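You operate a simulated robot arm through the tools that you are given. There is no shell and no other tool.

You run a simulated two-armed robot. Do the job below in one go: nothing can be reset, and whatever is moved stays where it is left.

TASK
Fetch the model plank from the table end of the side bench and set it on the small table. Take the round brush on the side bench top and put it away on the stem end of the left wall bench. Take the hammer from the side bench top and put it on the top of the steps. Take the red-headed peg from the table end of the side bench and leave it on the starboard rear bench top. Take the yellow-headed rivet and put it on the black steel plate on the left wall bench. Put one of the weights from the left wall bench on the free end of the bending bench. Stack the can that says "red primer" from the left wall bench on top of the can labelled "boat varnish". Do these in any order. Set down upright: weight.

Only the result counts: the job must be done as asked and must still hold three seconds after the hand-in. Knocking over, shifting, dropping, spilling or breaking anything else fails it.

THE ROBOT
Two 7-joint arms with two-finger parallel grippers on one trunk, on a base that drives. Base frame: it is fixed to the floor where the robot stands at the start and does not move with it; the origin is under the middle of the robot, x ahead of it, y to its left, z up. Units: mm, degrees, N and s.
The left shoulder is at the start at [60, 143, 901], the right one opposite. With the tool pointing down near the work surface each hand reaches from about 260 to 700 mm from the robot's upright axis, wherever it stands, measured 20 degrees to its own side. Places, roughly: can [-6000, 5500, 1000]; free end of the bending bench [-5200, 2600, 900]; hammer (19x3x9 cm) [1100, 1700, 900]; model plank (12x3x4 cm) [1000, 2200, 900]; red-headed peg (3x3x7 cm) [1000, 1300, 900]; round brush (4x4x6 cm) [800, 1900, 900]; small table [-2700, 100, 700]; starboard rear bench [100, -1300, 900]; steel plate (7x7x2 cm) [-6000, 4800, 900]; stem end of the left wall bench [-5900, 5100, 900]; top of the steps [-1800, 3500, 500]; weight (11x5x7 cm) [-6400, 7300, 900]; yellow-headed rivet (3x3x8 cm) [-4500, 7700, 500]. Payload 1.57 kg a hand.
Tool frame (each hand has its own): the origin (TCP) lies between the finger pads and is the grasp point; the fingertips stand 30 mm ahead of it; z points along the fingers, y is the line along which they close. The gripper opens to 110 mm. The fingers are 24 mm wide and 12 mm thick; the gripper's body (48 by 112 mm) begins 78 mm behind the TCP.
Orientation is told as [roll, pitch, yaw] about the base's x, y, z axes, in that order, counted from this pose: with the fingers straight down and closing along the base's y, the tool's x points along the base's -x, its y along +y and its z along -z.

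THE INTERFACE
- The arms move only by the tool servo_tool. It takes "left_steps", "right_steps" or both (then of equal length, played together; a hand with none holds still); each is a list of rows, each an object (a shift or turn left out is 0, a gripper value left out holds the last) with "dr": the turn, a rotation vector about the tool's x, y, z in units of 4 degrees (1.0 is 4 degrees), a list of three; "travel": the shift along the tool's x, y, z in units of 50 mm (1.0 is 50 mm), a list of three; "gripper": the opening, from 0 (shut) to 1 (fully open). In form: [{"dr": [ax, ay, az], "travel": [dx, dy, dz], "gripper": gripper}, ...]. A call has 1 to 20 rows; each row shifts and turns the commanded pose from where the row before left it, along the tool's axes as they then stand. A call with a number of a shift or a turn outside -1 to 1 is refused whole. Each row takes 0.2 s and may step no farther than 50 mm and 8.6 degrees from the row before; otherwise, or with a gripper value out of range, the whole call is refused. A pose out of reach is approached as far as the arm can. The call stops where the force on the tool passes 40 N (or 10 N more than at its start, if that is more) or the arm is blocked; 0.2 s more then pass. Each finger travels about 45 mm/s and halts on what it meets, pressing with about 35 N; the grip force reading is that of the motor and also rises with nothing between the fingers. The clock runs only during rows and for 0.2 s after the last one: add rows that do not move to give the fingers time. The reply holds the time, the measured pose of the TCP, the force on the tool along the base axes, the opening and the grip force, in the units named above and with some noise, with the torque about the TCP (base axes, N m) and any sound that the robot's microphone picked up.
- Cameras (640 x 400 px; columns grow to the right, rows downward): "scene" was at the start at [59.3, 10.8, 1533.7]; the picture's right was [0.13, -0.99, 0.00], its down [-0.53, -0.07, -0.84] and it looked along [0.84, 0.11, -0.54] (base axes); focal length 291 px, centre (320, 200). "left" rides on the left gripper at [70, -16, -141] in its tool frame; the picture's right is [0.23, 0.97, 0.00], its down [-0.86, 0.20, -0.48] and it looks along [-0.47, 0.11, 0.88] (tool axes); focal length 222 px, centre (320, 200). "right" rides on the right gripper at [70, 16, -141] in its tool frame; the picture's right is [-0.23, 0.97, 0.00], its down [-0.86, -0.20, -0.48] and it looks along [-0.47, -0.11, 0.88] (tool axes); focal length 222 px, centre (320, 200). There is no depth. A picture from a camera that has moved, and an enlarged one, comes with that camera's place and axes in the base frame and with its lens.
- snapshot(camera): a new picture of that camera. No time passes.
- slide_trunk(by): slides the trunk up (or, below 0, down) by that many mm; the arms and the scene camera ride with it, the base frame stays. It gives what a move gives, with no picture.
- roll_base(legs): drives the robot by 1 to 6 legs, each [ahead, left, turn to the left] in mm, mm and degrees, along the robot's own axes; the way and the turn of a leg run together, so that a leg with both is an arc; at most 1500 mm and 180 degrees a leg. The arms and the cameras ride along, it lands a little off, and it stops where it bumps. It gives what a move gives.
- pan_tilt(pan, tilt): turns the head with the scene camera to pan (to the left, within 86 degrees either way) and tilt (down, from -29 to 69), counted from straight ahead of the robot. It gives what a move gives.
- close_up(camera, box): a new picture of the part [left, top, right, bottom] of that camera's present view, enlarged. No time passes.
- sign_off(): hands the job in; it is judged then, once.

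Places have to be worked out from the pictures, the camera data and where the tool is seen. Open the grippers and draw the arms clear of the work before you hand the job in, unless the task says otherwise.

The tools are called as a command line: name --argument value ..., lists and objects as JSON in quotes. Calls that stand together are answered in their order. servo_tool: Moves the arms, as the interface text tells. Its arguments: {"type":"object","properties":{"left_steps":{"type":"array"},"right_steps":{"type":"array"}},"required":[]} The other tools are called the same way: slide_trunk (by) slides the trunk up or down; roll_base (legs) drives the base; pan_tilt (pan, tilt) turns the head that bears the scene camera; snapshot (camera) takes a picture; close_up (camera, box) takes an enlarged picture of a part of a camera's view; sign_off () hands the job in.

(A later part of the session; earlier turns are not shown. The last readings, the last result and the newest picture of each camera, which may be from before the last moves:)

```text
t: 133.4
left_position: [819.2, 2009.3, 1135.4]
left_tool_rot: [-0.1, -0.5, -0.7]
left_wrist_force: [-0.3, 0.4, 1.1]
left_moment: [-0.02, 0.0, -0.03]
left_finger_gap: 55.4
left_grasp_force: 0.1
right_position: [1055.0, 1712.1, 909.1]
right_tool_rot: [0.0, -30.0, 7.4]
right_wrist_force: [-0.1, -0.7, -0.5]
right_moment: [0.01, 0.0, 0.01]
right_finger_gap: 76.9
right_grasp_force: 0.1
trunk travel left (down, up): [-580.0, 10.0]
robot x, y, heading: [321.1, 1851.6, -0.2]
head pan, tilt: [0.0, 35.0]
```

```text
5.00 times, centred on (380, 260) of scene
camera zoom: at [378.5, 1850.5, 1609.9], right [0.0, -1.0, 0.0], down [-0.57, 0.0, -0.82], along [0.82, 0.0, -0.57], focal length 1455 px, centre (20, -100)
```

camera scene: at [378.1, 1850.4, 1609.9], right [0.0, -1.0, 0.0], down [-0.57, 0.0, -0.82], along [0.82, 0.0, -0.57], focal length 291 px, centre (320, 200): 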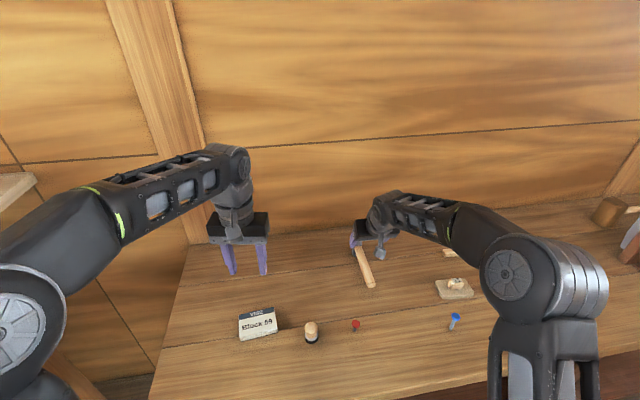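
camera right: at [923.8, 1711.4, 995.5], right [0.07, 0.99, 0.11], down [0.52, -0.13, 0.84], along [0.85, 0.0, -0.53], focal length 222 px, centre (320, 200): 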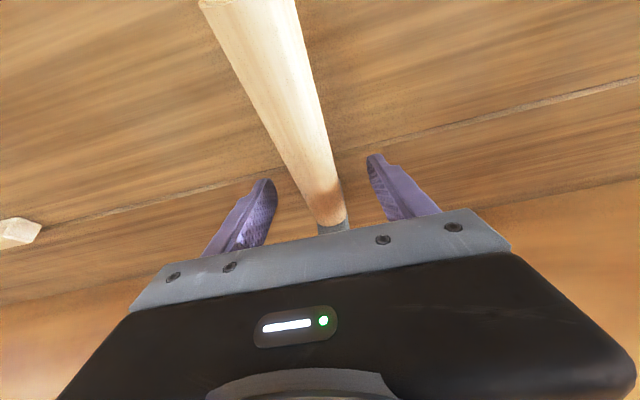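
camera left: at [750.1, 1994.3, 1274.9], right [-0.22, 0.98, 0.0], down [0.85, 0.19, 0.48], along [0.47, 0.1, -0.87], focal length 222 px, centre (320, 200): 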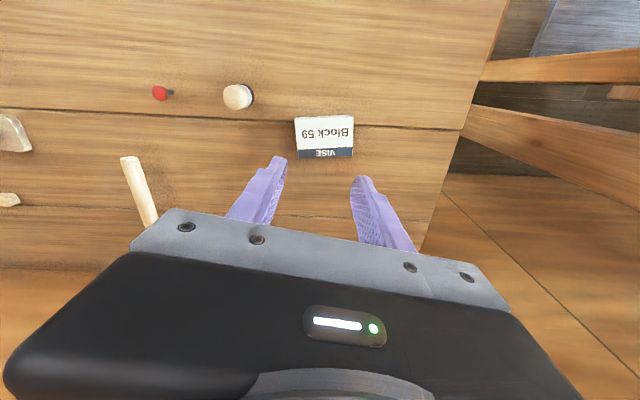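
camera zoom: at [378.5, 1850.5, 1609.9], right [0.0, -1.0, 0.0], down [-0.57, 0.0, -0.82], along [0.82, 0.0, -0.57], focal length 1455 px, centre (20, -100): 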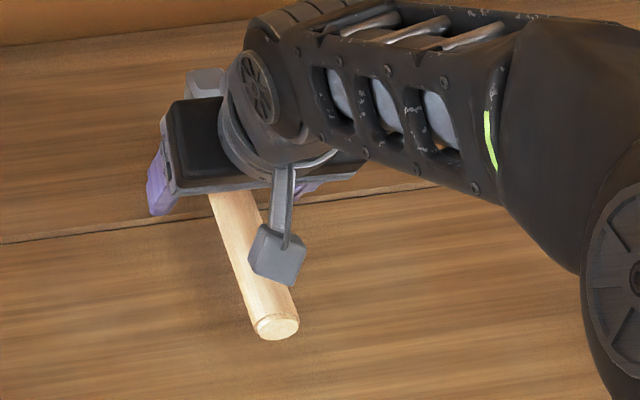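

The handle sits between the fingers. I'll close and lift slowly.

servo_tool --right_steps '[{"gripper": 0}, {}, {}, {}, {}, {}, {}, {"travel": [-0.05, 0, -0.09]}, {"travel": [-0.05, 0, -0.09]}, {"travel": [-0.05, 0, -0.09]}, {}]'

snapshot --camera "right"

```text
t: 135.8
left_position: [819.8, 2009.9, 1134.4]
left_tool_rot: [-0.1, -0.4, -0.6]
left_wrist_force: [0.2, -0.1, -0.7]
left_moment: [0.01, 0.02, -0.02]
left_finger_gap: 55.2
left_grasp_force: 0.0
right_position: [1056.4, 1711.8, 921.3]
right_tool_rot: [0.0, -30.0, 7.5]
right_wrist_force: [0.0, 0.0, -6.1]
right_moment: [-0.04, 0.29, 0.01]
right_finger_gap: 23.0
right_grasp_force: 35.4
trunk travel left (down, up): [-580.0, 10.0]
robot x, y, heading: [322.9, 1851.2, -0.3]
head pan, tilt: [0.0, 35.0]
```

```text
taken
camera right: at [924.8, 1710.9, 1008.7], right [0.07, 0.99, 0.11], down [0.52, -0.13, 0.84], along [0.85, 0.0, -0.53], focal length 222 px, centre (320, 200)
```

right: 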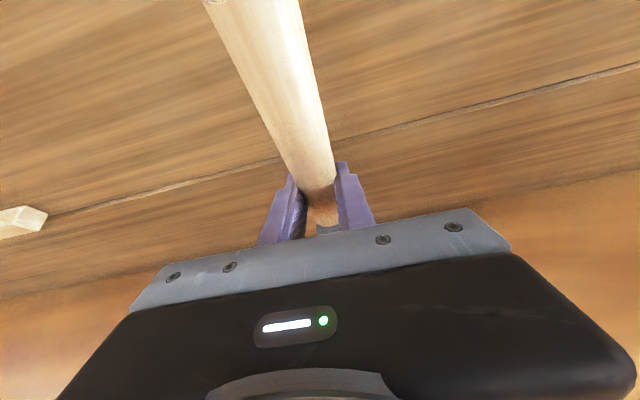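

The hammer is lifted (6 N) and level. I'll raise it slowly and draw it back.

servo_tool --right_steps '[{"travel": [-0.1, 0, -0.17]}, {"travel": [-0.15, 0, -0.26]}, {"travel": [-0.15, 0, -0.26]}, {"travel": [-0.15, 0, -0.26]}, {"travel": [0, 0, -0.4]}, {"travel": [0.1, 0, -0.4]}, {"travel": [0.2, 0, -0.4]}, {"travel": [0.3, 0, -0.4]}, {"travel": [0.4, 0, -0.3]}, {"travel": [0.5, 0, -0.3]}, {"travel": [0.5, 0, -0.3]}, {"travel": [0.5, 0, -0.3]}, {"travel": [0.5, 0, -0.3]}, {}]'

snapshot --camera "right"

snapshot --camera "scene"

```text
t: 138.8
left_position: [819.2, 2009.6, 1135.1]
left_tool_rot: [-0.1, -0.4, -0.6]
left_wrist_force: [-0.4, 0.3, 0.1]
left_moment: [0.0, -0.01, 0.03]
left_finger_gap: 55.0
left_grasp_force: 0.1
right_position: [850.6, 1685.3, 1035.6]
right_tool_rot: [0.0, -30.0, 7.5]
right_wrist_force: [0.2, -0.1, -6.3]
right_moment: [-0.03, 0.27, -0.03]
right_finger_gap: 23.0
right_grasp_force: 35.6
trunk travel left (down, up): [-580.0, 10.0]
robot x, y, heading: [318.0, 1851.2, -0.2]
head pan, tilt: [0.0, 35.0]
```

```text
taken
camera right: at [717.9, 1684.1, 1123.0], right [0.07, 0.99, 0.11], down [0.52, -0.13, 0.84], along [0.85, 0.0, -0.53], focal length 222 px, centre (320, 200)
```

right: 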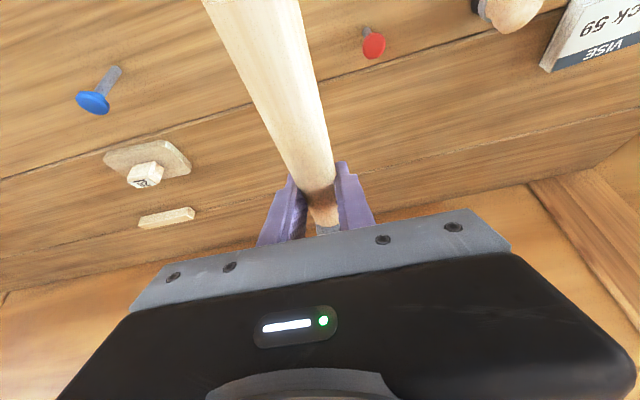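

```text
taken
camera scene: at [380.4, 1850.6, 1609.8], right [0.0, -1.0, 0.0], down [-0.57, 0.0, -0.82], along [0.82, 0.0, -0.57], focal length 291 px, centre (320, 200)
```

scene: 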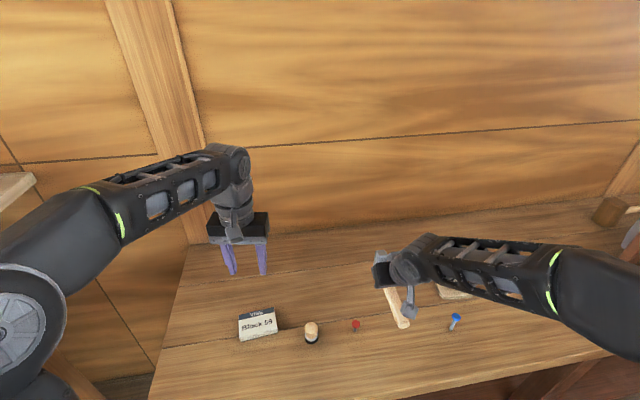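

Now the brush, near (808, 1878). I'll move the left hand over it and look.

servo_tool --left_steps '[{"travel": [0.05, -0.6, 0.5], "gripper": 0.75}, {"travel": [0.05, -0.6, 0.5]}, {"travel": [0.05, -0.6, 0.5]}, {"travel": [0.07, -0.8, 0.5]}, {}]'

snapshot --camera "left"

close_up --camera "scene" --box '[240, 260, 400, 360]'

```text
t: 140.0
left_position: [807.7, 1880.6, 1035.1]
left_tool_rot: [-0.1, -0.4, -0.7]
left_wrist_force: [1.3, -0.4, -0.1]
left_moment: [-0.02, 0.0, 0.01]
left_finger_gap: 82.4
left_grasp_force: 0.0
right_position: [849.2, 1686.4, 1037.2]
right_tool_rot: [-0.1, -30.0, 7.5]
right_wrist_force: [0.3, 0.1, -5.5]
right_moment: [-0.06, 0.25, 0.03]
right_finger_gap: 22.9
right_grasp_force: 35.5
trunk travel left (down, up): [-580.0, 10.0]
robot x, y, heading: [320.6, 1854.0, 0.1]
head pan, tilt: [0.0, 35.0]
```

```text
taken
camera left: at [738.0, 1865.6, 1176.6], right [-0.22, 0.98, 0.0], down [0.85, 0.19, 0.49], along [0.47, 0.1, -0.87], focal length 222 px, centre (320, 200)
```

left: 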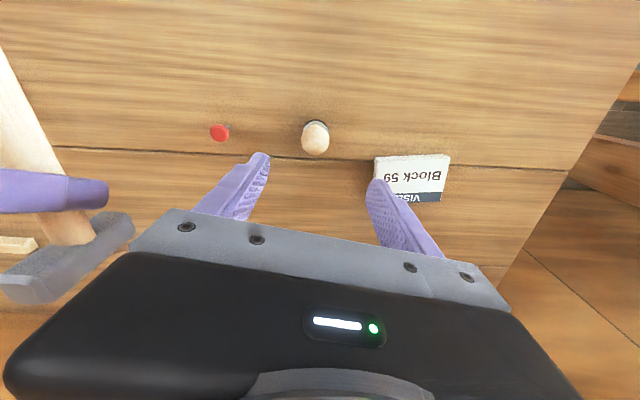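

```text
4.00 times, centred on (320, 310) of scene
camera zoom: at [379.5, 1851.1, 1609.8], right [0.0, -1.0, 0.0], down [-0.57, 0.0, -0.82], along [0.82, 0.0, -0.57], focal length 1164 px, centre (320, -240)
```

zoom: 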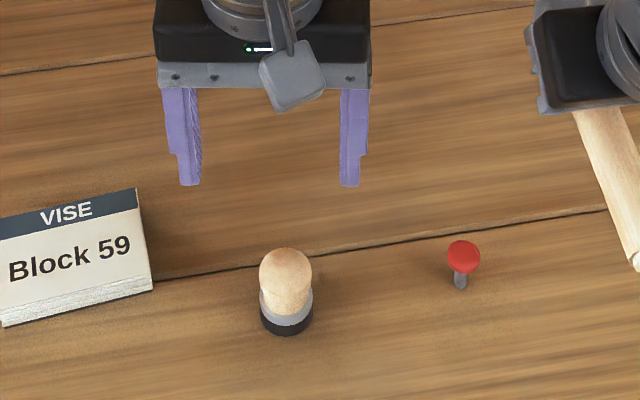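

The brush is at about (801, 1874). I'll descend over it to TCP z≈901 and grip.

servo_tool --left_steps '[{"travel": [0.07, -0.07, 0.8]}, {"travel": [0.06, -0.06, 0.8]}, {}]'

snapshot --camera "left"

```text
t: 140.8
left_position: [802.1, 1873.8, 954.3]
left_tool_rot: [-0.1, -0.6, -0.5]
left_wrist_force: [0.1, 0.1, 0.0]
left_moment: [0.03, 0.01, 0.03]
left_finger_gap: 82.6
left_grasp_force: 0.1
right_position: [849.6, 1685.7, 1036.9]
right_tool_rot: [0.0, -29.9, 7.5]
right_wrist_force: [0.9, -0.6, -5.7]
right_moment: [-0.04, 0.26, 0.0]
right_finger_gap: 22.7
right_grasp_force: 36.0
trunk travel left (down, up): [-580.0, 10.0]
robot x, y, heading: [324.8, 1852.8, -0.1]
head pan, tilt: [0.0, 35.0]
```

```text
taken
camera left: at [732.0, 1859.0, 1096.2], right [-0.22, 0.98, 0.0], down [0.85, 0.19, 0.49], along [0.47, 0.1, -0.87], focal length 222 px, centre (320, 200)
```

left: 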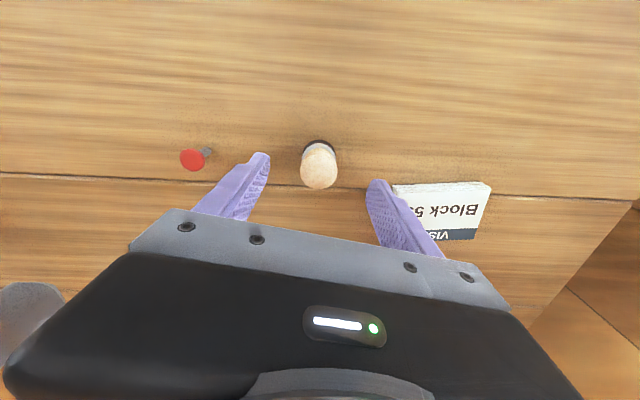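

It sits about 8 mm nearer to the robot than the TCP. I'll correct that, descend, and grip.

servo_tool --left_steps '[{"travel": [0.16, -0.02, 0.5]}, {"travel": [0, 0, 0.55]}, {}, {"gripper": 0}, {}, {}, {}, {}, {}, {}, {"travel": [0, 0, -0.15]}, {"travel": [0, 0, -0.15]}, {}]'

snapshot --camera "left"

```text
t: 143.6
left_position: [794.7, 1871.2, 917.2]
left_tool_rot: [-0.2, -0.5, -0.7]
left_wrist_force: [0.3, 0.5, -0.1]
left_moment: [0.04, 0.0, 0.0]
left_finger_gap: 33.7
left_grasp_force: 34.6
right_position: [849.5, 1684.8, 1036.5]
right_tool_rot: [0.0, -30.1, 7.6]
right_wrist_force: [-0.2, 0.7, -5.6]
right_moment: [-0.07, 0.33, 0.01]
right_finger_gap: 23.0
right_grasp_force: 34.8
trunk travel left (down, up): [-580.0, 10.0]
robot x, y, heading: [320.9, 1850.5, -0.2]
head pan, tilt: [0.0, 35.0]
```

```text
taken
camera left: at [724.9, 1857.3, 1058.1], right [-0.22, 0.98, 0.0], down [0.85, 0.19, 0.49], along [0.47, 0.1, -0.87], focal length 222 px, centre (320, 200)
```

left: 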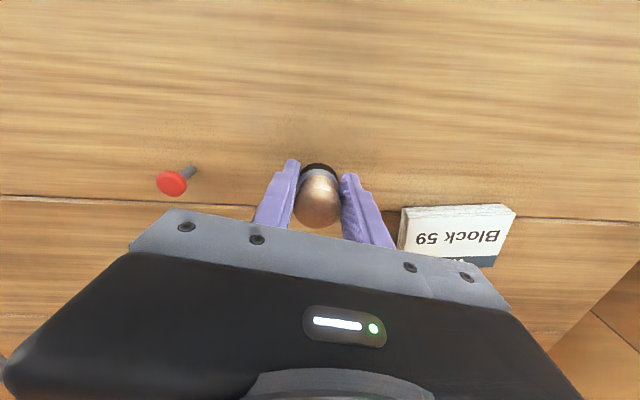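

The brush is gripped at 34 mm. I'll lift it gently to carry height.

servo_tool --left_steps '[{"travel": [0, 0, -0.3]}, {"travel": [0, 0, -0.4]}, {"travel": [0, 0, -0.5]}, {"travel": [0, 0.3, -0.6]}, {"travel": [0, 0.4, -0.6]}, {"travel": [0, 0.4, -0.4]}, {"travel": [0, 0.4, 0]}, {"travel": [0, 0.4, 0]}, {}]'

roll_base --legs '[[-450, 0, 0]]'

snapshot --camera "scene"

```text
t: 145.6
left_position: [794.8, 1967.4, 1056.5]
left_tool_rot: [0.0, -0.5, -0.7]
left_wrist_force: [-0.5, 0.2, 0.3]
left_moment: [0.0, 0.01, 0.0]
left_finger_gap: 33.6
left_grasp_force: 34.9
right_position: [850.4, 1684.0, 1035.6]
right_tool_rot: [0.0, -30.0, 7.5]
right_wrist_force: [0.3, -0.2, -5.8]
right_moment: [-0.05, 0.29, 0.0]
right_finger_gap: 22.6
right_grasp_force: 34.9
trunk travel left (down, up): [-580.0, 10.0]
robot x, y, heading: [323.8, 1852.2, -0.2]
head pan, tilt: [0.0, 35.0]
```

```text
t: 148.3
left_position: [347.6, 1968.1, 1057.7]
left_tool_rot: [-0.1, -0.5, -0.4]
left_wrist_force: [-0.9, 0.3, -0.5]
left_moment: [0.01, 0.02, -0.03]
left_finger_gap: 33.5
left_grasp_force: 35.1
right_position: [404.7, 1687.7, 1037.2]
right_tool_rot: [0.0, -30.1, 7.9]
right_wrist_force: [-0.2, -0.2, -5.3]
right_moment: [-0.06, 0.27, -0.01]
right_finger_gap: 23.0
right_grasp_force: 35.2
trunk travel left (down, up): [-580.0, 10.0]
robot x, y, heading: [-128.0, 1848.1, 0.3]
head pan, tilt: [0.0, 35.0]
```

```text
taken
camera scene: at [-67.1, 1850.0, 1609.9], right [0.0, -1.0, 0.0], down [-0.57, 0.0, -0.82], along [0.82, 0.0, -0.57], focal length 291 px, centre (320, 200)
```

scene: 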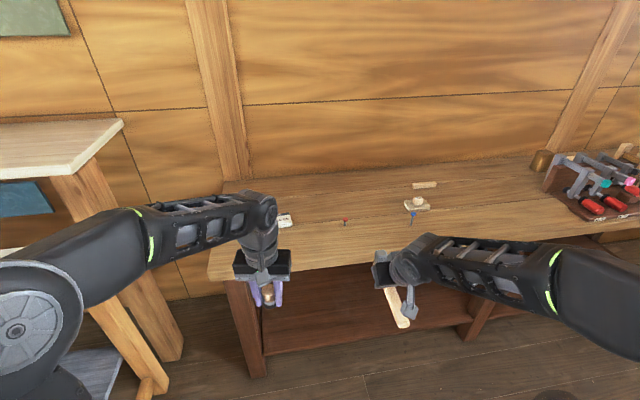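

Both objects are held. I'll turn left toward the steps and look at the surroundings.

roll_base --legs '[[-100, -100, 0], [0, 0, 135]]'

pan_tilt --pan 0 --tilt 20

snapshot --camera "scene"

```text
t: 155.2
left_position: [-639.6, 2005.8, 1055.8]
left_tool_rot: [-0.2, -0.5, 134.0]
left_wrist_force: [-0.1, 0.1, -0.6]
left_moment: [0.02, -0.03, -0.02]
left_finger_gap: 33.7
left_grasp_force: 34.6
right_position: [-476.2, 2242.7, 1036.3]
right_tool_rot: [-0.1, -30.0, 142.3]
right_wrist_force: [-0.6, 0.5, -6.5]
right_moment: [-0.18, -0.24, 0.01]
right_finger_gap: 22.9
right_grasp_force: 35.1
trunk travel left (down, up): [-580.0, 10.0]
robot x, y, heading: [-220.5, 1749.7, 134.8]
head pan, tilt: [0.0, 35.0]
```

```text
t: 155.9
left_position: [-639.0, 2004.6, 1055.7]
left_tool_rot: [-0.1, -0.5, 134.0]
left_wrist_force: [-0.3, -1.0, -0.3]
left_moment: [0.02, -0.06, 0.01]
left_finger_gap: 33.6
left_grasp_force: 35.0
right_position: [-477.1, 2242.6, 1036.1]
right_tool_rot: [0.0, -30.0, 142.2]
right_wrist_force: [0.1, 0.2, -5.0]
right_moment: [-0.18, -0.24, -0.01]
right_finger_gap: 22.7
right_grasp_force: 34.9
trunk travel left (down, up): [-580.0, 10.0]
robot x, y, heading: [-222.3, 1750.1, 134.7]
head pan, tilt: [0.0, 20.0]
```

```text
taken
camera scene: at [-267.4, 1794.4, 1633.6], right [0.71, 0.7, 0.0], down [0.24, -0.24, -0.94], along [-0.66, 0.67, -0.34], focal length 291 px, centre (320, 200)
```

scene: 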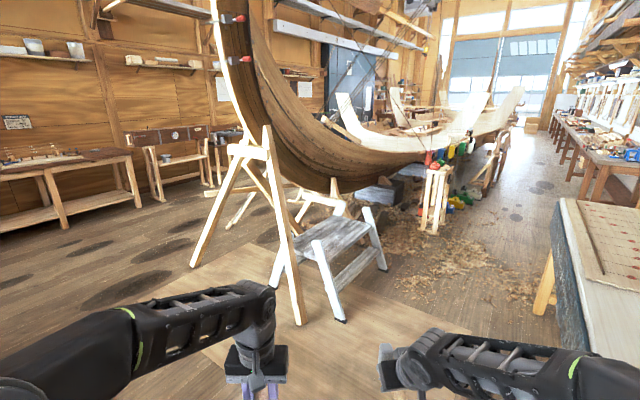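

The grey steps stand under the boat's side, just right of the trestle. I'll zoom in.

close_up --camera "scene" --box '[240, 160, 440, 330]'

close_up --camera "scene" --box '[0, 100, 320, 300]'

```text
2.35 times, centred on (340, 245) of scene
camera zoom: at [-267.4, 1794.4, 1633.6], right [0.71, 0.7, 0.0], down [0.24, -0.24, -0.94], along [-0.66, 0.67, -0.34], focal length 685 px, centre (273, 94)
```

zoom: 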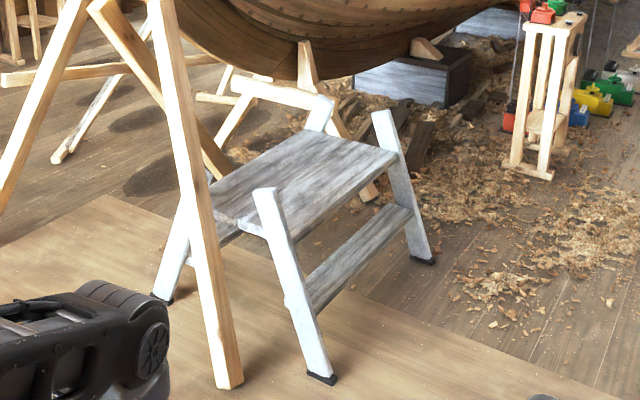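

```text
2.00 times, centred on (160, 200) of scene
camera zoom: at [-267.4, 1794.4, 1633.6], right [0.71, 0.7, 0.0], down [0.24, -0.24, -0.94], along [-0.66, 0.67, -0.34], focal length 582 px, centre (640, 200)
```

zoom: 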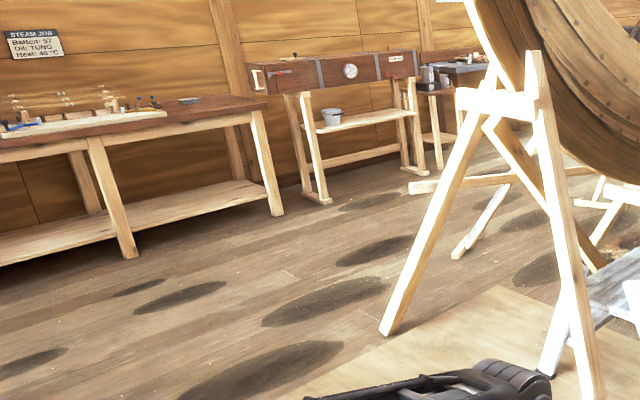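

The steps' platform seems to span roughly x −1640…−1950, y 3100…3850 at z≈500, with the lower step on the +x side. I'll drive around to that side and face −x.

roll_base --legs '[[750, -340, 0], [750, -340, 0], [0, 0, 45]]'

pan_tilt --pan 0 --tilt 35

snapshot --camera "scene"

```text
t: 166.4
left_position: [-1276.1, 3197.3, 1055.9]
left_tool_rot: [0.0, -0.5, 178.0]
left_wrist_force: [0.3, 0.7, -0.5]
left_moment: [0.01, -0.02, 0.0]
left_finger_gap: 33.6
left_grasp_force: 35.2
right_position: [-1324.7, 3482.3, 1035.7]
right_tool_rot: [0.0, -30.0, -173.9]
right_wrist_force: [0.5, 0.2, -6.2]
right_moment: [0.04, -0.28, -0.04]
right_finger_gap: 22.9
right_grasp_force: 34.7
trunk travel left (down, up): [-580.0, 10.0]
robot x, y, heading: [-802.7, 3300.8, 178.3]
head pan, tilt: [0.0, 20.0]
```

```text
t: 167.2
left_position: [-1275.7, 3198.9, 1056.4]
left_tool_rot: [-0.1, -0.4, 178.1]
left_wrist_force: [-0.2, -0.4, -0.2]
left_moment: [0.0, 0.01, 0.02]
left_finger_gap: 33.6
left_grasp_force: 34.8
right_position: [-1323.8, 3482.3, 1036.0]
right_tool_rot: [0.0, -30.0, -173.9]
right_wrist_force: [-0.8, -0.4, -5.9]
right_moment: [0.02, -0.3, 0.02]
right_finger_gap: 22.6
right_grasp_force: 34.9
trunk travel left (down, up): [-580.0, 10.0]
robot x, y, heading: [-802.4, 3304.0, 178.4]
head pan, tilt: [0.0, 35.0]
```

```text
taken
camera scene: at [-858.0, 3303.7, 1609.9], right [0.03, 1.0, 0.0], down [0.57, -0.01, -0.82], along [-0.82, 0.02, -0.57], focal length 291 px, centre (320, 200)
```

scene: 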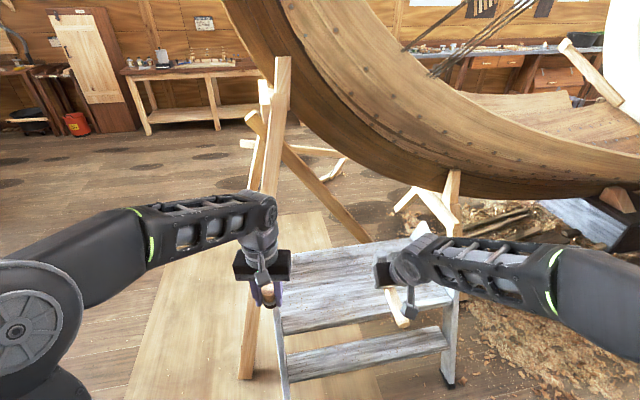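

I'll zoom in on the steps to see which surface is the top.

close_up --camera "scene" --box '[230, 210, 490, 400]'

snapshot --camera "right"

snapshot --camera "left"

```text
2.11 times, centred on (360, 305) of scene
camera zoom: at [-858.0, 3303.7, 1609.9], right [0.03, 1.0, 0.0], down [0.57, -0.01, -0.82], along [-0.82, 0.02, -0.57], focal length 613 px, centre (236, -21)
```

zoom: 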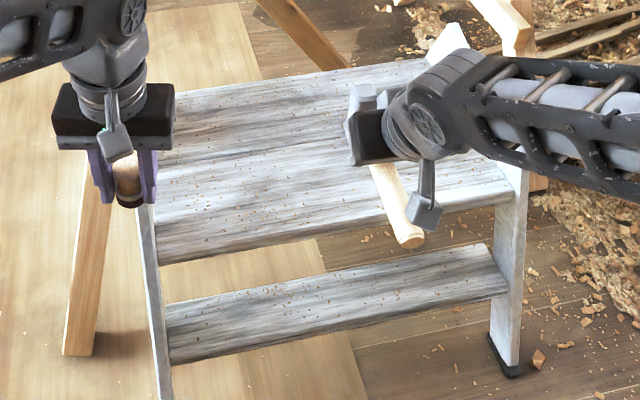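

```text
taken
camera right: at [-1192.3, 3479.3, 1122.9], right [-0.09, -0.99, 0.11], down [-0.52, 0.14, 0.84], along [-0.85, 0.02, -0.53], focal length 222 px, centre (320, 200)
```

right: 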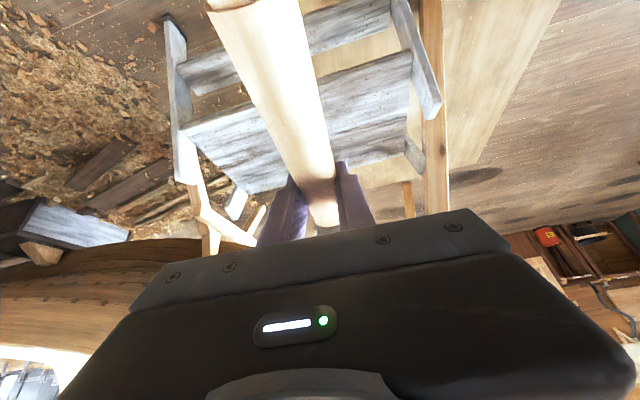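

```text
taken
camera left: at [-1203.8, 3212.1, 1197.0], right [0.19, -0.98, 0.0], down [-0.86, -0.17, 0.48], along [-0.48, -0.09, -0.87], focal length 222 px, centre (320, 200)
```

left: 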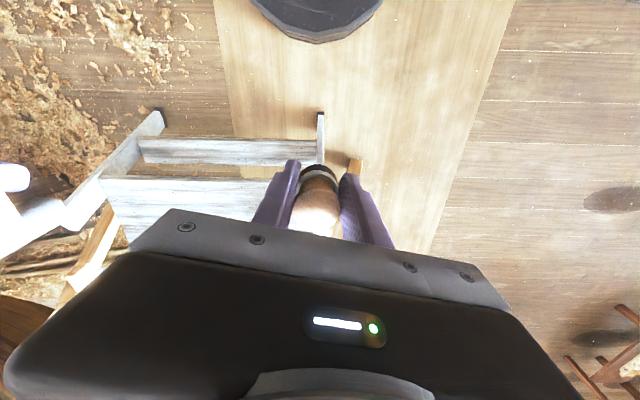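

The platform top is at z≈455, with corners about (−1542, 3171), (−1674, 3927), (−1997, 3167) and (−2110, 3875). I'll raise and retract the left hand so it clears the steps' side post, then move up to them.

servo_tool --left_steps '[{"travel": [0.5, 0, -0.2]}, {"travel": [0.5, 0, -0.3]}, {"travel": [0.5, 0, -0.4]}, {"travel": [0.5, 0, -0.5]}, {"travel": [0.4, 0, -0.5]}, {"travel": [0, 0, -0.5]}, {}]'

roll_base --legs '[[260, -20, 1.5]]'

snapshot --camera "scene"

snapshot --camera "left"

snapshot --camera "right"

```text
t: 168.8
left_position: [-1154.5, 3191.9, 1170.4]
left_tool_rot: [-0.8, -0.9, 178.1]
left_wrist_force: [1.0, 0.5, -0.4]
left_moment: [-0.01, -0.02, 0.03]
left_finger_gap: 33.9
left_grasp_force: 34.8
left hand out of reach, approached as far as the arm can: row 6
right_position: [-1324.3, 3482.2, 1035.3]
right_tool_rot: [0.1, -30.0, -173.9]
right_wrist_force: [0.3, -1.6, -5.5]
right_moment: [0.01, -0.34, 0.04]
right_finger_gap: 22.5
right_grasp_force: 34.9
trunk travel left (down, up): [-580.0, 10.0]
robot x, y, heading: [-796.8, 3303.6, 178.8]
head pan, tilt: [0.0, 35.0]
```

```text
t: 170.6
left_position: [-1406.7, 3206.7, 1168.7]
left_tool_rot: [-0.8, -0.7, 179.7]
left_wrist_force: [-0.2, -0.4, -0.4]
left_moment: [0.04, -0.03, -0.01]
left_finger_gap: 33.7
left_grasp_force: 35.7
right_position: [-1585.3, 3490.2, 1034.6]
right_tool_rot: [0.0, -29.9, -172.3]
right_wrist_force: [-1.0, 0.5, -6.3]
right_moment: [0.04, -0.31, 0.0]
right_finger_gap: 22.9
right_grasp_force: 34.8
trunk travel left (down, up): [-580.0, 10.0]
robot x, y, heading: [-1053.8, 3321.7, -180.1]
head pan, tilt: [0.0, 35.0]
```

```text
taken
camera scene: at [-1114.8, 3325.5, 1609.8], right [0.0, 1.0, 0.0], down [0.57, 0.0, -0.82], along [-0.82, 0.0, -0.57], focal length 291 px, centre (320, 200)
```

scene: 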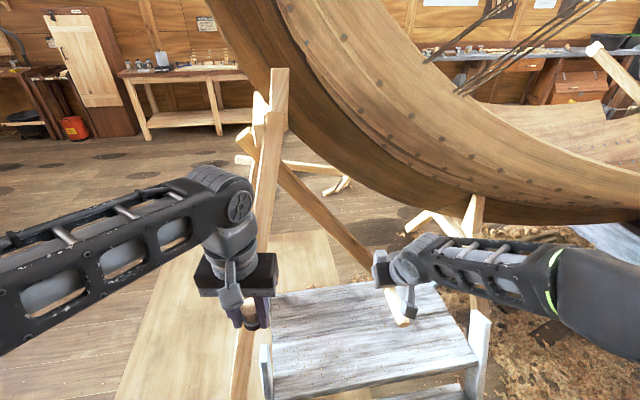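

```text
taken
camera left: at [-1334.2, 3220.6, 1310.3], right [0.22, -0.97, -0.02], down [-0.85, -0.2, 0.49], along [-0.48, -0.09, -0.87], focal length 222 px, centre (320, 200)
```

left: 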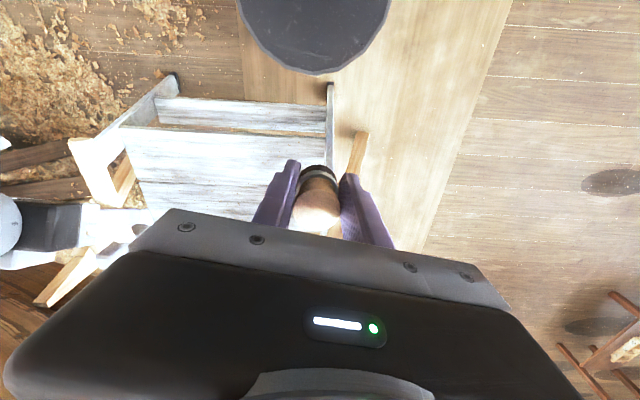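

```text
taken
camera right: at [-1453.3, 3492.0, 1122.6], right [-0.07, -0.99, 0.11], down [-0.52, 0.13, 0.84], along [-0.85, 0.0, -0.53], focal length 222 px, centre (320, 200)
```

right: 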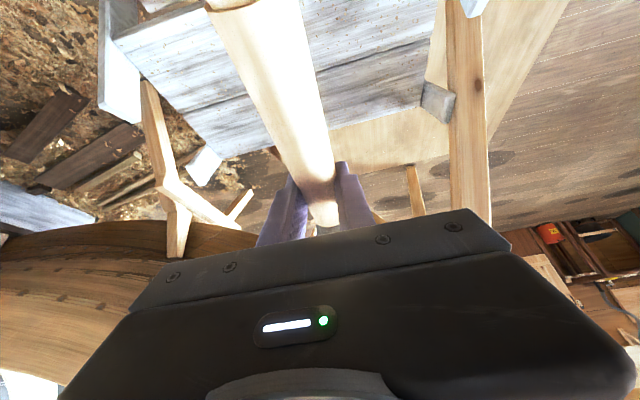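

The base front is only about 40 mm from the steps' foot, so I stay here. I'll lower the trunk by 390 mm so the hammer can be placed at about (−1725, 3500).

slide_trunk --by -390

snapshot --camera "right"

snapshot --camera "scene"

```text
t: 174.4
left_position: [-1406.1, 3205.8, 780.6]
left_tool_rot: [-0.8, -0.9, 179.8]
left_wrist_force: [0.2, 0.5, -0.2]
left_moment: [0.02, 0.02, 0.02]
left_finger_gap: 33.7
left_grasp_force: 34.9
right_position: [-1584.8, 3490.2, 646.4]
right_tool_rot: [0.0, -30.0, -172.4]
right_wrist_force: [0.1, 0.3, -6.2]
right_moment: [0.03, -0.29, -0.02]
right_finger_gap: 22.8
right_grasp_force: 35.0
trunk travel left (down, up): [-190.0, 400.0]
robot x, y, heading: [-1057.8, 3327.2, -180.1]
head pan, tilt: [0.0, 35.0]
```

```text
taken
camera right: at [-1452.1, 3492.0, 733.0], right [-0.07, -0.99, 0.11], down [-0.52, 0.13, 0.84], along [-0.85, 0.0, -0.53], focal length 222 px, centre (320, 200)
```

right: 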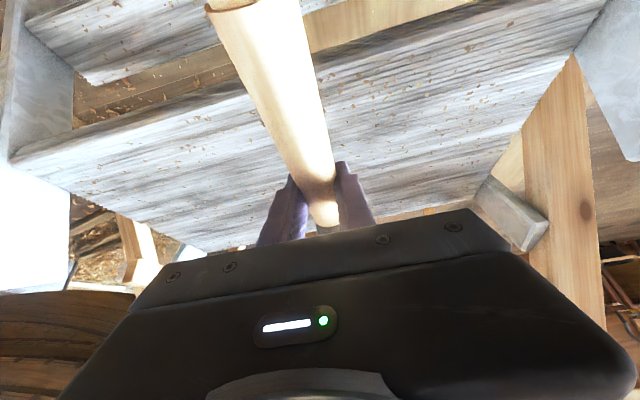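

```text
taken
camera scene: at [-1113.1, 3325.4, 1219.9], right [0.0, 1.0, 0.0], down [0.57, 0.0, -0.82], along [-0.82, 0.0, -0.57], focal length 291 px, centre (320, 200)
```

scene: 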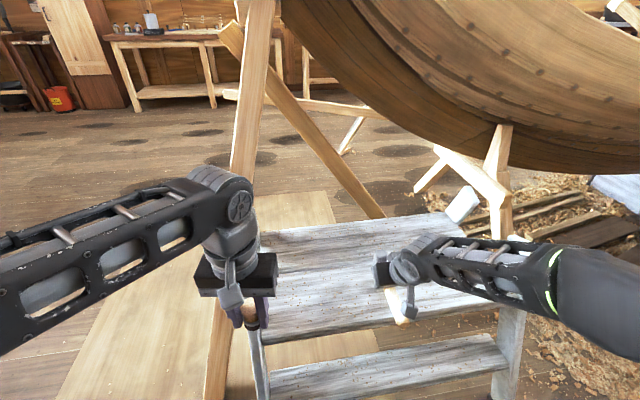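

The platform height is roughly 435–455. I'll move the hammer forward over the platform first.

servo_tool --right_steps '[{"travel": [-0.3, -0.1, 0.17]}, {"travel": [-0.5, -0.13, 0.29]}, {"travel": [-0.5, -0.13, 0.29]}, {"travel": [-0.5, -0.13, 0.29]}, {"travel": [-0.5, -0.11, 0.29]}, {"travel": [0.2, 0, 0.35]}, {"travel": [0.2, 0, 0.35]}, {"travel": [0.2, 0, 0.35]}, {"travel": [0.2, 0, 0.35]}, {}]'

snapshot --camera "scene"

snapshot --camera "right"

```text
t: 176.6
left_position: [-1406.3, 3205.8, 779.9]
left_tool_rot: [-0.8, -1.0, 179.7]
left_wrist_force: [-0.2, 0.7, -0.5]
left_moment: [0.0, 0.01, 0.02]
left_finger_gap: 33.8
left_grasp_force: 34.7
right_position: [-1721.0, 3501.3, 565.9]
right_tool_rot: [0.0, -30.1, -172.4]
right_wrist_force: [-0.9, 0.6, -5.5]
right_moment: [0.01, -0.29, -0.03]
right_finger_gap: 22.9
right_grasp_force: 35.2
trunk travel left (down, up): [-190.0, 400.0]
robot x, y, heading: [-1056.2, 3324.7, -179.8]
head pan, tilt: [0.0, 35.0]
```

```text
taken
camera scene: at [-1113.4, 3325.4, 1219.8], right [0.0, 1.0, 0.0], down [0.57, 0.0, -0.82], along [-0.82, 0.0, -0.57], focal length 291 px, centre (320, 200)
```

scene: 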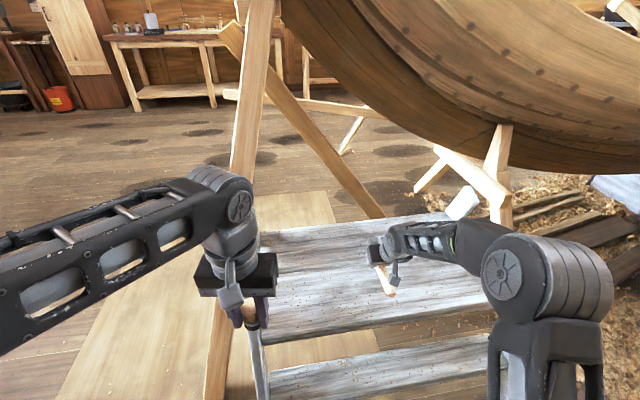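

```text
taken
camera right: at [-1588.6, 3503.4, 653.2], right [-0.07, -0.99, 0.11], down [-0.52, 0.13, 0.84], along [-0.85, 0.0, -0.53], focal length 222 px, centre (320, 200)
```

right: 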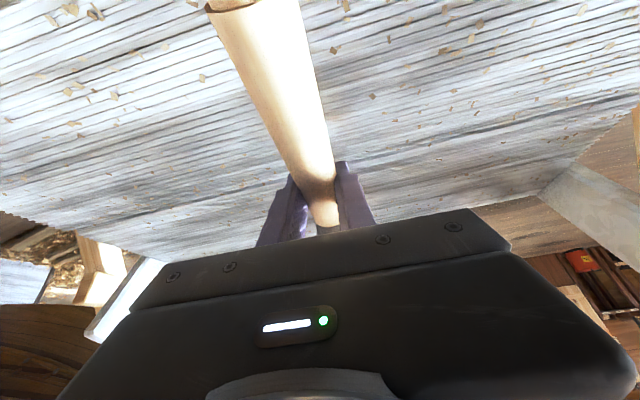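

servo_tool --right_steps '[{"travel": [0.1, 0, 0.173]}, {"travel": [0.1, 0, 0.173]}, {"travel": [0.1, 0, 0.173]}, {"travel": [0.1, 0, 0.173]}, {"travel": [0.1, 0, 0.173]}, {}]'

close_up --camera "scene" --box '[320, 200, 480, 320]'

```text
t: 178.0
left_position: [-1406.0, 3206.0, 780.6]
left_tool_rot: [-0.8, -0.9, 179.6]
left_wrist_force: [-0.1, -0.2, -0.9]
left_moment: [-0.03, 0.0, 0.01]
left_finger_gap: 33.7
left_grasp_force: 35.0
right_position: [-1720.8, 3502.7, 519.0]
right_tool_rot: [0.0, -30.4, -172.4]
right_wrist_force: [0.6, 1.3, 7.2]
right_moment: [-0.24, 0.62, -0.07]
right_finger_gap: 22.9
right_grasp_force: 34.7
trunk travel left (down, up): [-190.0, 400.0]
robot x, y, heading: [-1055.6, 3325.2, -180.0]
head pan, tilt: [0.0, 35.0]
```

```text
3.33 times, centred on (400, 260) of scene
camera zoom: at [-1112.0, 3325.2, 1220.1], right [0.0, 1.0, 0.0], down [0.57, 0.0, -0.82], along [-0.82, 0.0, -0.57], focal length 970 px, centre (53, 0)
```

zoom: 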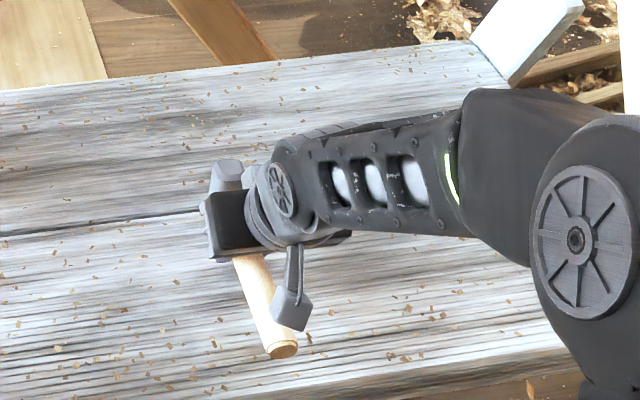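

The head has touched the platform at TCP z≈519. I'll relieve the contact slightly and open slowly.

servo_tool --right_steps '[{"travel": [-0.015, 0, -0.025]}, {}, {"gripper": 0.24}, {"gripper": 0.28}, {"gripper": 0.34}, {"gripper": 0.42}, {"gripper": 0.5}, {"gripper": 0.6}, {}, {}]'

snapshot --camera "right"

close_up --camera "scene" --box '[320, 200, 480, 320]'

```text
t: 180.2
left_position: [-1405.4, 3206.4, 780.3]
left_tool_rot: [-0.8, -0.9, 179.8]
left_wrist_force: [0.2, 0.2, -0.4]
left_moment: [-0.02, -0.03, 0.02]
left_finger_gap: 33.6
left_grasp_force: 35.0
right_position: [-1720.3, 3502.8, 518.0]
right_tool_rot: [0.0, -30.0, -172.3]
right_wrist_force: [-0.2, -0.6, -0.4]
right_moment: [0.04, 0.0, 0.03]
right_finger_gap: 66.0
right_grasp_force: 0.0
trunk travel left (down, up): [-190.0, 400.0]
robot x, y, heading: [-1056.1, 3325.0, -180.0]
head pan, tilt: [0.0, 35.0]
```

```text
taken
camera right: at [-1588.4, 3503.7, 604.7], right [-0.07, -0.99, 0.11], down [-0.52, 0.13, 0.84], along [-0.85, 0.0, -0.53], focal length 222 px, centre (320, 200)
```

right: 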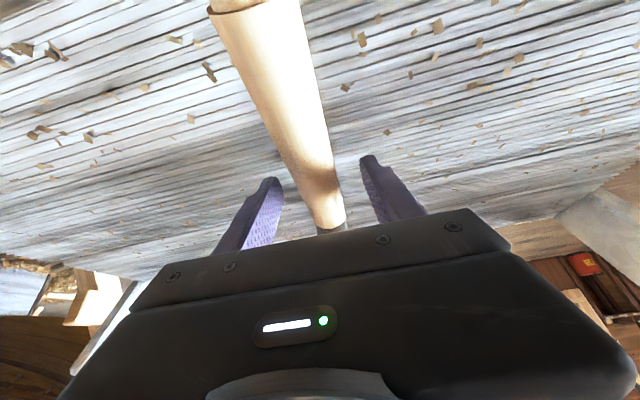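

```text
3.33 times, centred on (400, 260) of scene
camera zoom: at [-1112.8, 3325.3, 1219.9], right [0.0, 1.0, 0.0], down [0.57, 0.0, -0.82], along [-0.82, 0.0, -0.57], focal length 970 px, centre (53, 0)
```

zoom: 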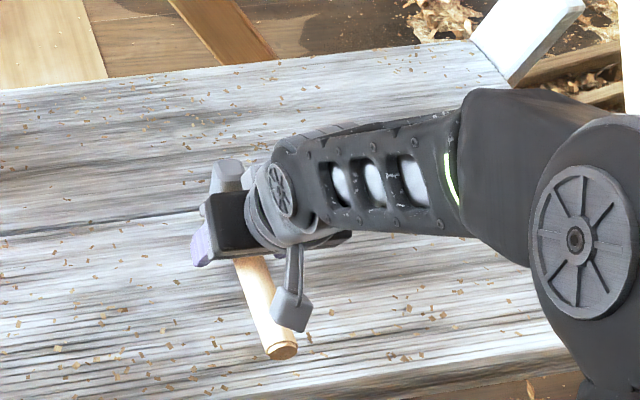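

The hammer stands by itself. I'll withdraw straight up and then back.

servo_tool --right_steps '[{"travel": [-0.2, 0, -0.346]}, {"travel": [-0.3, 0, -0.52]}, {"travel": [-0.3, 0, -0.52]}, {"travel": [-0.3, 0, -0.52]}, {"travel": [0, 0, -0.8]}, {"travel": [0.5, 0, -0.6]}, {"travel": [0.6, 0, -0.5]}, {"travel": [0.6, 0, -0.5]}, {}]'

snapshot --camera "scene"

snapshot --camera "right"

```text
t: 182.2
left_position: [-1404.7, 3206.3, 780.5]
left_tool_rot: [-0.8, -1.0, 179.7]
left_wrist_force: [1.0, -0.3, -0.1]
left_moment: [0.03, 0.0, -0.01]
left_finger_gap: 33.6
left_grasp_force: 35.1
right_position: [-1586.4, 3518.6, 688.1]
right_tool_rot: [-0.2, -29.9, -172.3]
right_wrist_force: [0.5, -0.2, 0.6]
right_moment: [-0.03, -0.01, 0.01]
right_finger_gap: 66.2
right_grasp_force: 0.0
trunk travel left (down, up): [-190.0, 400.0]
robot x, y, heading: [-1054.1, 3324.3, -180.1]
head pan, tilt: [0.0, 35.0]
```

```text
taken
camera scene: at [-1112.5, 3325.3, 1219.9], right [0.0, 1.0, 0.0], down [0.57, 0.0, -0.82], along [-0.82, 0.0, -0.57], focal length 291 px, centre (320, 200)
```

scene: 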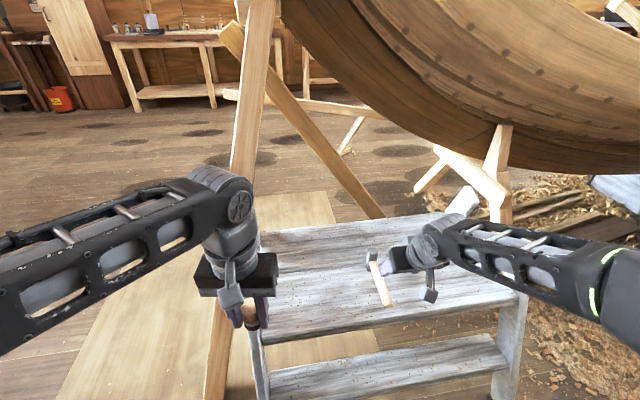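

```text
taken
camera right: at [-1455.3, 3519.8, 775.9], right [-0.06, -0.99, 0.11], down [-0.52, 0.13, 0.84], along [-0.85, 0.0, -0.53], focal length 222 px, centre (320, 200)
```

right: 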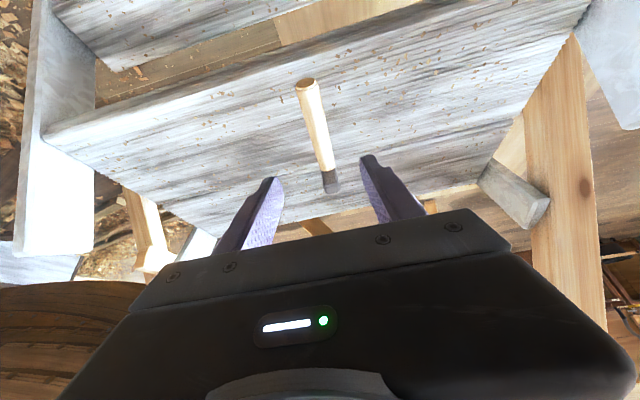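

The hammer is on the top of the steps. I'll straighten the right hand, back away, raise the trunk, and drive around the boat's bow toward the left wall.

roll_base --legs '[[-300, 0, 0], [0, 750, 0], [0, 800, 0]]'

slide_trunk --by 330

servo_tool --right_steps '[{"dr": [0, 0.94, 0]}, {"dr": [0, 0.94, 0]}, {"dr": [0, 0.94, 0]}, {"dr": [0, 0.94, 0]}, {"dr": [0, 0.94, 0]}, {"dr": [0, 0.94, 0]}, {"dr": [0, 0.94, 0]}, {"dr": [0, 0.94, 0]}, {"dr": [0, 0, 0.95]}, {"dr": [0, 0, 0.95]}]'

roll_base --legs '[[1400, 0, 0], [1400, 0, 0]]'

pan_tilt --pan -30 --tilt 15

snapshot --camera "scene"

```text
t: 191.8
left_position: [-1111.6, 1651.1, 780.1]
left_tool_rot: [-0.7, -1.0, 179.1]
left_wrist_force: [-1.2, 0.0, -0.7]
left_moment: [-0.02, 0.02, 0.03]
left_finger_gap: 33.6
left_grasp_force: 35.3
right_position: [-1291.6, 1964.2, 689.2]
right_tool_rot: [0.0, -30.0, -173.0]
right_wrist_force: [0.0, 0.4, 0.2]
right_moment: [-0.01, 0.03, 0.0]
right_finger_gap: 65.9
right_grasp_force: 0.1
trunk travel left (down, up): [-190.0, 400.0]
robot x, y, heading: [-762.2, 1765.4, 179.4]
head pan, tilt: [0.0, 35.0]
```

```text
t: 195.1
left_position: [-1112.7, 1651.1, 1110.9]
left_tool_rot: [-0.8, -0.9, 179.1]
left_wrist_force: [0.8, -0.4, 0.2]
left_moment: [0.04, -0.01, -0.01]
left_finger_gap: 33.4
left_grasp_force: 35.0
right_position: [-1290.7, 1964.5, 1018.4]
right_tool_rot: [0.0, -30.0, -173.1]
right_wrist_force: [-0.3, -0.9, 0.5]
right_moment: [-0.01, 0.02, -0.03]
right_finger_gap: 66.1
right_grasp_force: 0.1
trunk travel left (down, up): [-520.0, 70.0]
robot x, y, heading: [-758.5, 1764.9, 179.5]
head pan, tilt: [0.0, 35.0]
```

```text
t: 197.3
left_position: [-1111.8, 1650.2, 1110.7]
left_tool_rot: [-0.9, -1.0, 179.0]
left_wrist_force: [0.2, -0.6, -1.1]
left_moment: [-0.05, -0.03, 0.01]
left_finger_gap: 33.5
left_grasp_force: 35.1
right_position: [-1290.9, 1964.9, 1019.7]
right_tool_rot: [0.1, 0.1, 179.4]
right_wrist_force: [-0.5, 0.7, -0.6]
right_moment: [0.0, 0.01, -0.02]
right_finger_gap: 65.9
right_grasp_force: 0.1
trunk travel left (down, up): [-520.0, 70.0]
robot x, y, heading: [-758.7, 1767.5, 179.6]
head pan, tilt: [0.0, 35.0]
```

```text
t: 210.9
left_position: [-3923.2, 1716.5, 1110.2]
left_tool_rot: [-0.9, -0.9, 178.0]
left_wrist_force: [0.4, 0.1, -0.3]
left_moment: [0.0, -0.03, 0.0]
left_finger_gap: 33.5
left_grasp_force: 34.7
right_position: [-4096.4, 2033.1, 1020.0]
right_tool_rot: [0.0, 0.1, 178.4]
right_wrist_force: [-0.5, 0.6, -0.7]
right_moment: [0.01, -0.01, 0.0]
right_finger_gap: 66.0
right_grasp_force: 0.0
trunk travel left (down, up): [-520.0, 70.0]
robot x, y, heading: [-3569.4, 1828.0, 178.4]
head pan, tilt: [0.0, 35.0]
```

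```text
t: 211.8
left_position: [-3922.3, 1716.6, 1110.3]
left_tool_rot: [-0.8, -0.8, 177.9]
left_wrist_force: [-0.1, 0.1, -0.9]
left_moment: [0.01, 0.03, 0.02]
left_finger_gap: 33.3
left_grasp_force: 35.5
right_position: [-4096.8, 2033.3, 1019.5]
right_tool_rot: [-0.1, 0.1, 178.3]
right_wrist_force: [-0.2, -0.1, 0.4]
right_moment: [-0.02, 0.0, -0.02]
right_finger_gap: 66.2
right_grasp_force: 0.0
trunk travel left (down, up): [-520.0, 70.0]
robot x, y, heading: [-3574.1, 1825.3, 178.5]
head pan, tilt: [-30.0, 15.0]
```

```text
taken
camera scene: at [-3618.0, 1872.9, 1581.8], right [0.52, 0.85, 0.0], down [0.22, -0.14, -0.97], along [-0.82, 0.51, -0.26], focal length 291 px, centre (320, 200)
```

scene: 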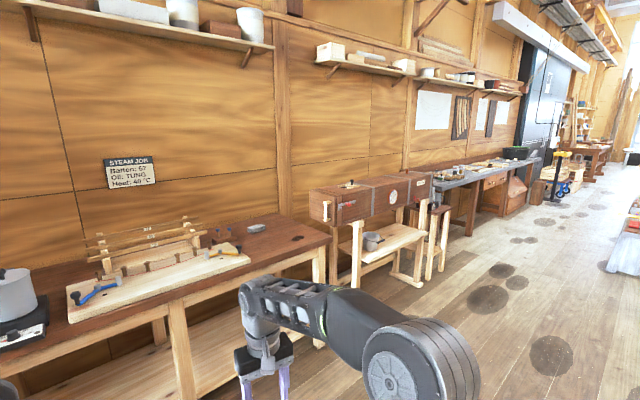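

The bending bench is ahead, with its free end on the right, and the left wall bench begins farther on. I'll turn to face +y and drive down the aisle.

roll_base --legs '[[0, 0, -88], [1000, 700, 0], [1000, 250, 0]]'

pan_tilt --pan 30 --tilt 20

snapshot --camera "scene"

```text
t: 226.7
left_position: [-4526.9, 4213.9, 1109.9]
left_tool_rot: [-0.9, -0.9, 87.3]
left_wrist_force: [-0.7, -0.2, -0.5]
left_moment: [-0.02, -0.04, -0.02]
left_finger_gap: 33.5
left_grasp_force: 35.0
right_position: [-4207.4, 4383.8, 1019.4]
right_tool_rot: [0.0, 0.1, 87.6]
right_wrist_force: [0.4, -0.4, 0.4]
right_moment: [0.0, -0.01, -0.02]
right_finger_gap: 65.7
right_grasp_force: 0.2
trunk travel left (down, up): [-520.0, 70.0]
robot x, y, heading: [-4421.5, 3856.4, 87.8]
head pan, tilt: [-30.0, 15.0]
```

```text
t: 228.0
left_position: [-4527.0, 4213.0, 1110.5]
left_tool_rot: [-0.8, -0.9, 87.3]
left_wrist_force: [-0.4, 0.3, -0.6]
left_moment: [-0.01, -0.02, 0.03]
left_finger_gap: 33.2
left_grasp_force: 34.9
right_position: [-4208.8, 4382.0, 1019.0]
right_tool_rot: [0.0, 0.0, 87.6]
right_wrist_force: [0.8, -0.1, 0.3]
right_moment: [0.0, -0.02, 0.03]
right_finger_gap: 66.0
right_grasp_force: 0.1
trunk travel left (down, up): [-520.0, 70.0]
robot x, y, heading: [-4420.6, 3857.4, 87.6]
head pan, tilt: [30.0, 20.0]
```

```text
taken
camera scene: at [-4466.4, 3910.0, 1573.7], right [0.89, 0.46, 0.0], down [0.16, -0.3, -0.94], along [-0.44, 0.83, -0.34], focal length 291 px, centre (320, 200)
```

scene: 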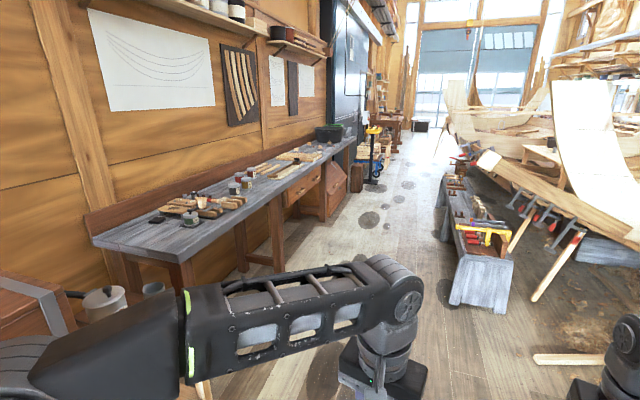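

The left wall bench (grey top) and a low grey bench at right are in view. I'll zoom in on both.

close_up --camera "scene" --box '[80, 120, 380, 280]'

close_up --camera "scene" --box '[410, 150, 570, 320]'

```text
2.13 times, centred on (230, 200) of scene
camera zoom: at [-4466.4, 3910.0, 1573.7], right [0.89, 0.46, 0.0], down [0.16, -0.3, -0.94], along [-0.44, 0.83, -0.34], focal length 621 px, centre (512, 200)
```

zoom: 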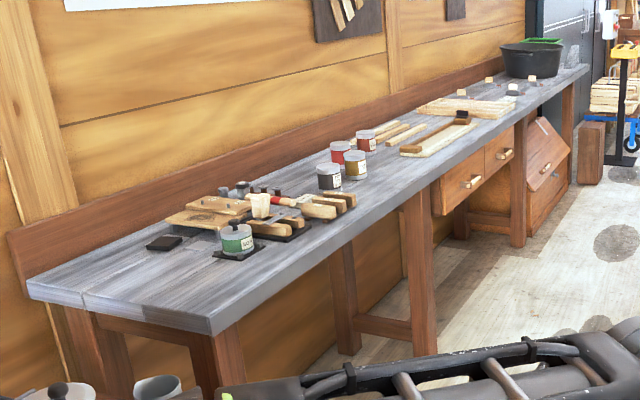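

```text
2.35 times, centred on (490, 235) of scene
camera zoom: at [-4466.4, 3910.0, 1573.7], right [0.89, 0.46, 0.0], down [0.16, -0.3, -0.94], along [-0.44, 0.83, -0.34], focal length 685 px, centre (-80, 118)
```

zoom: 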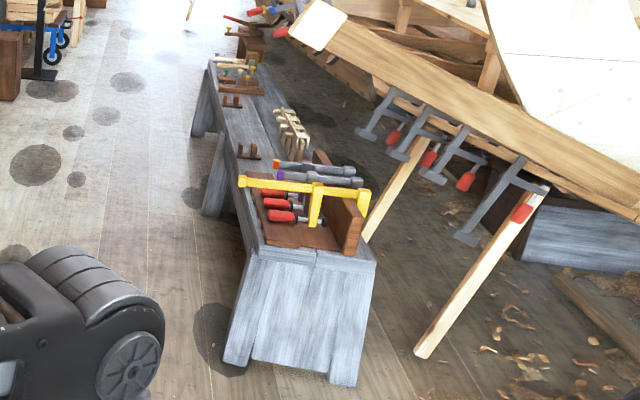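

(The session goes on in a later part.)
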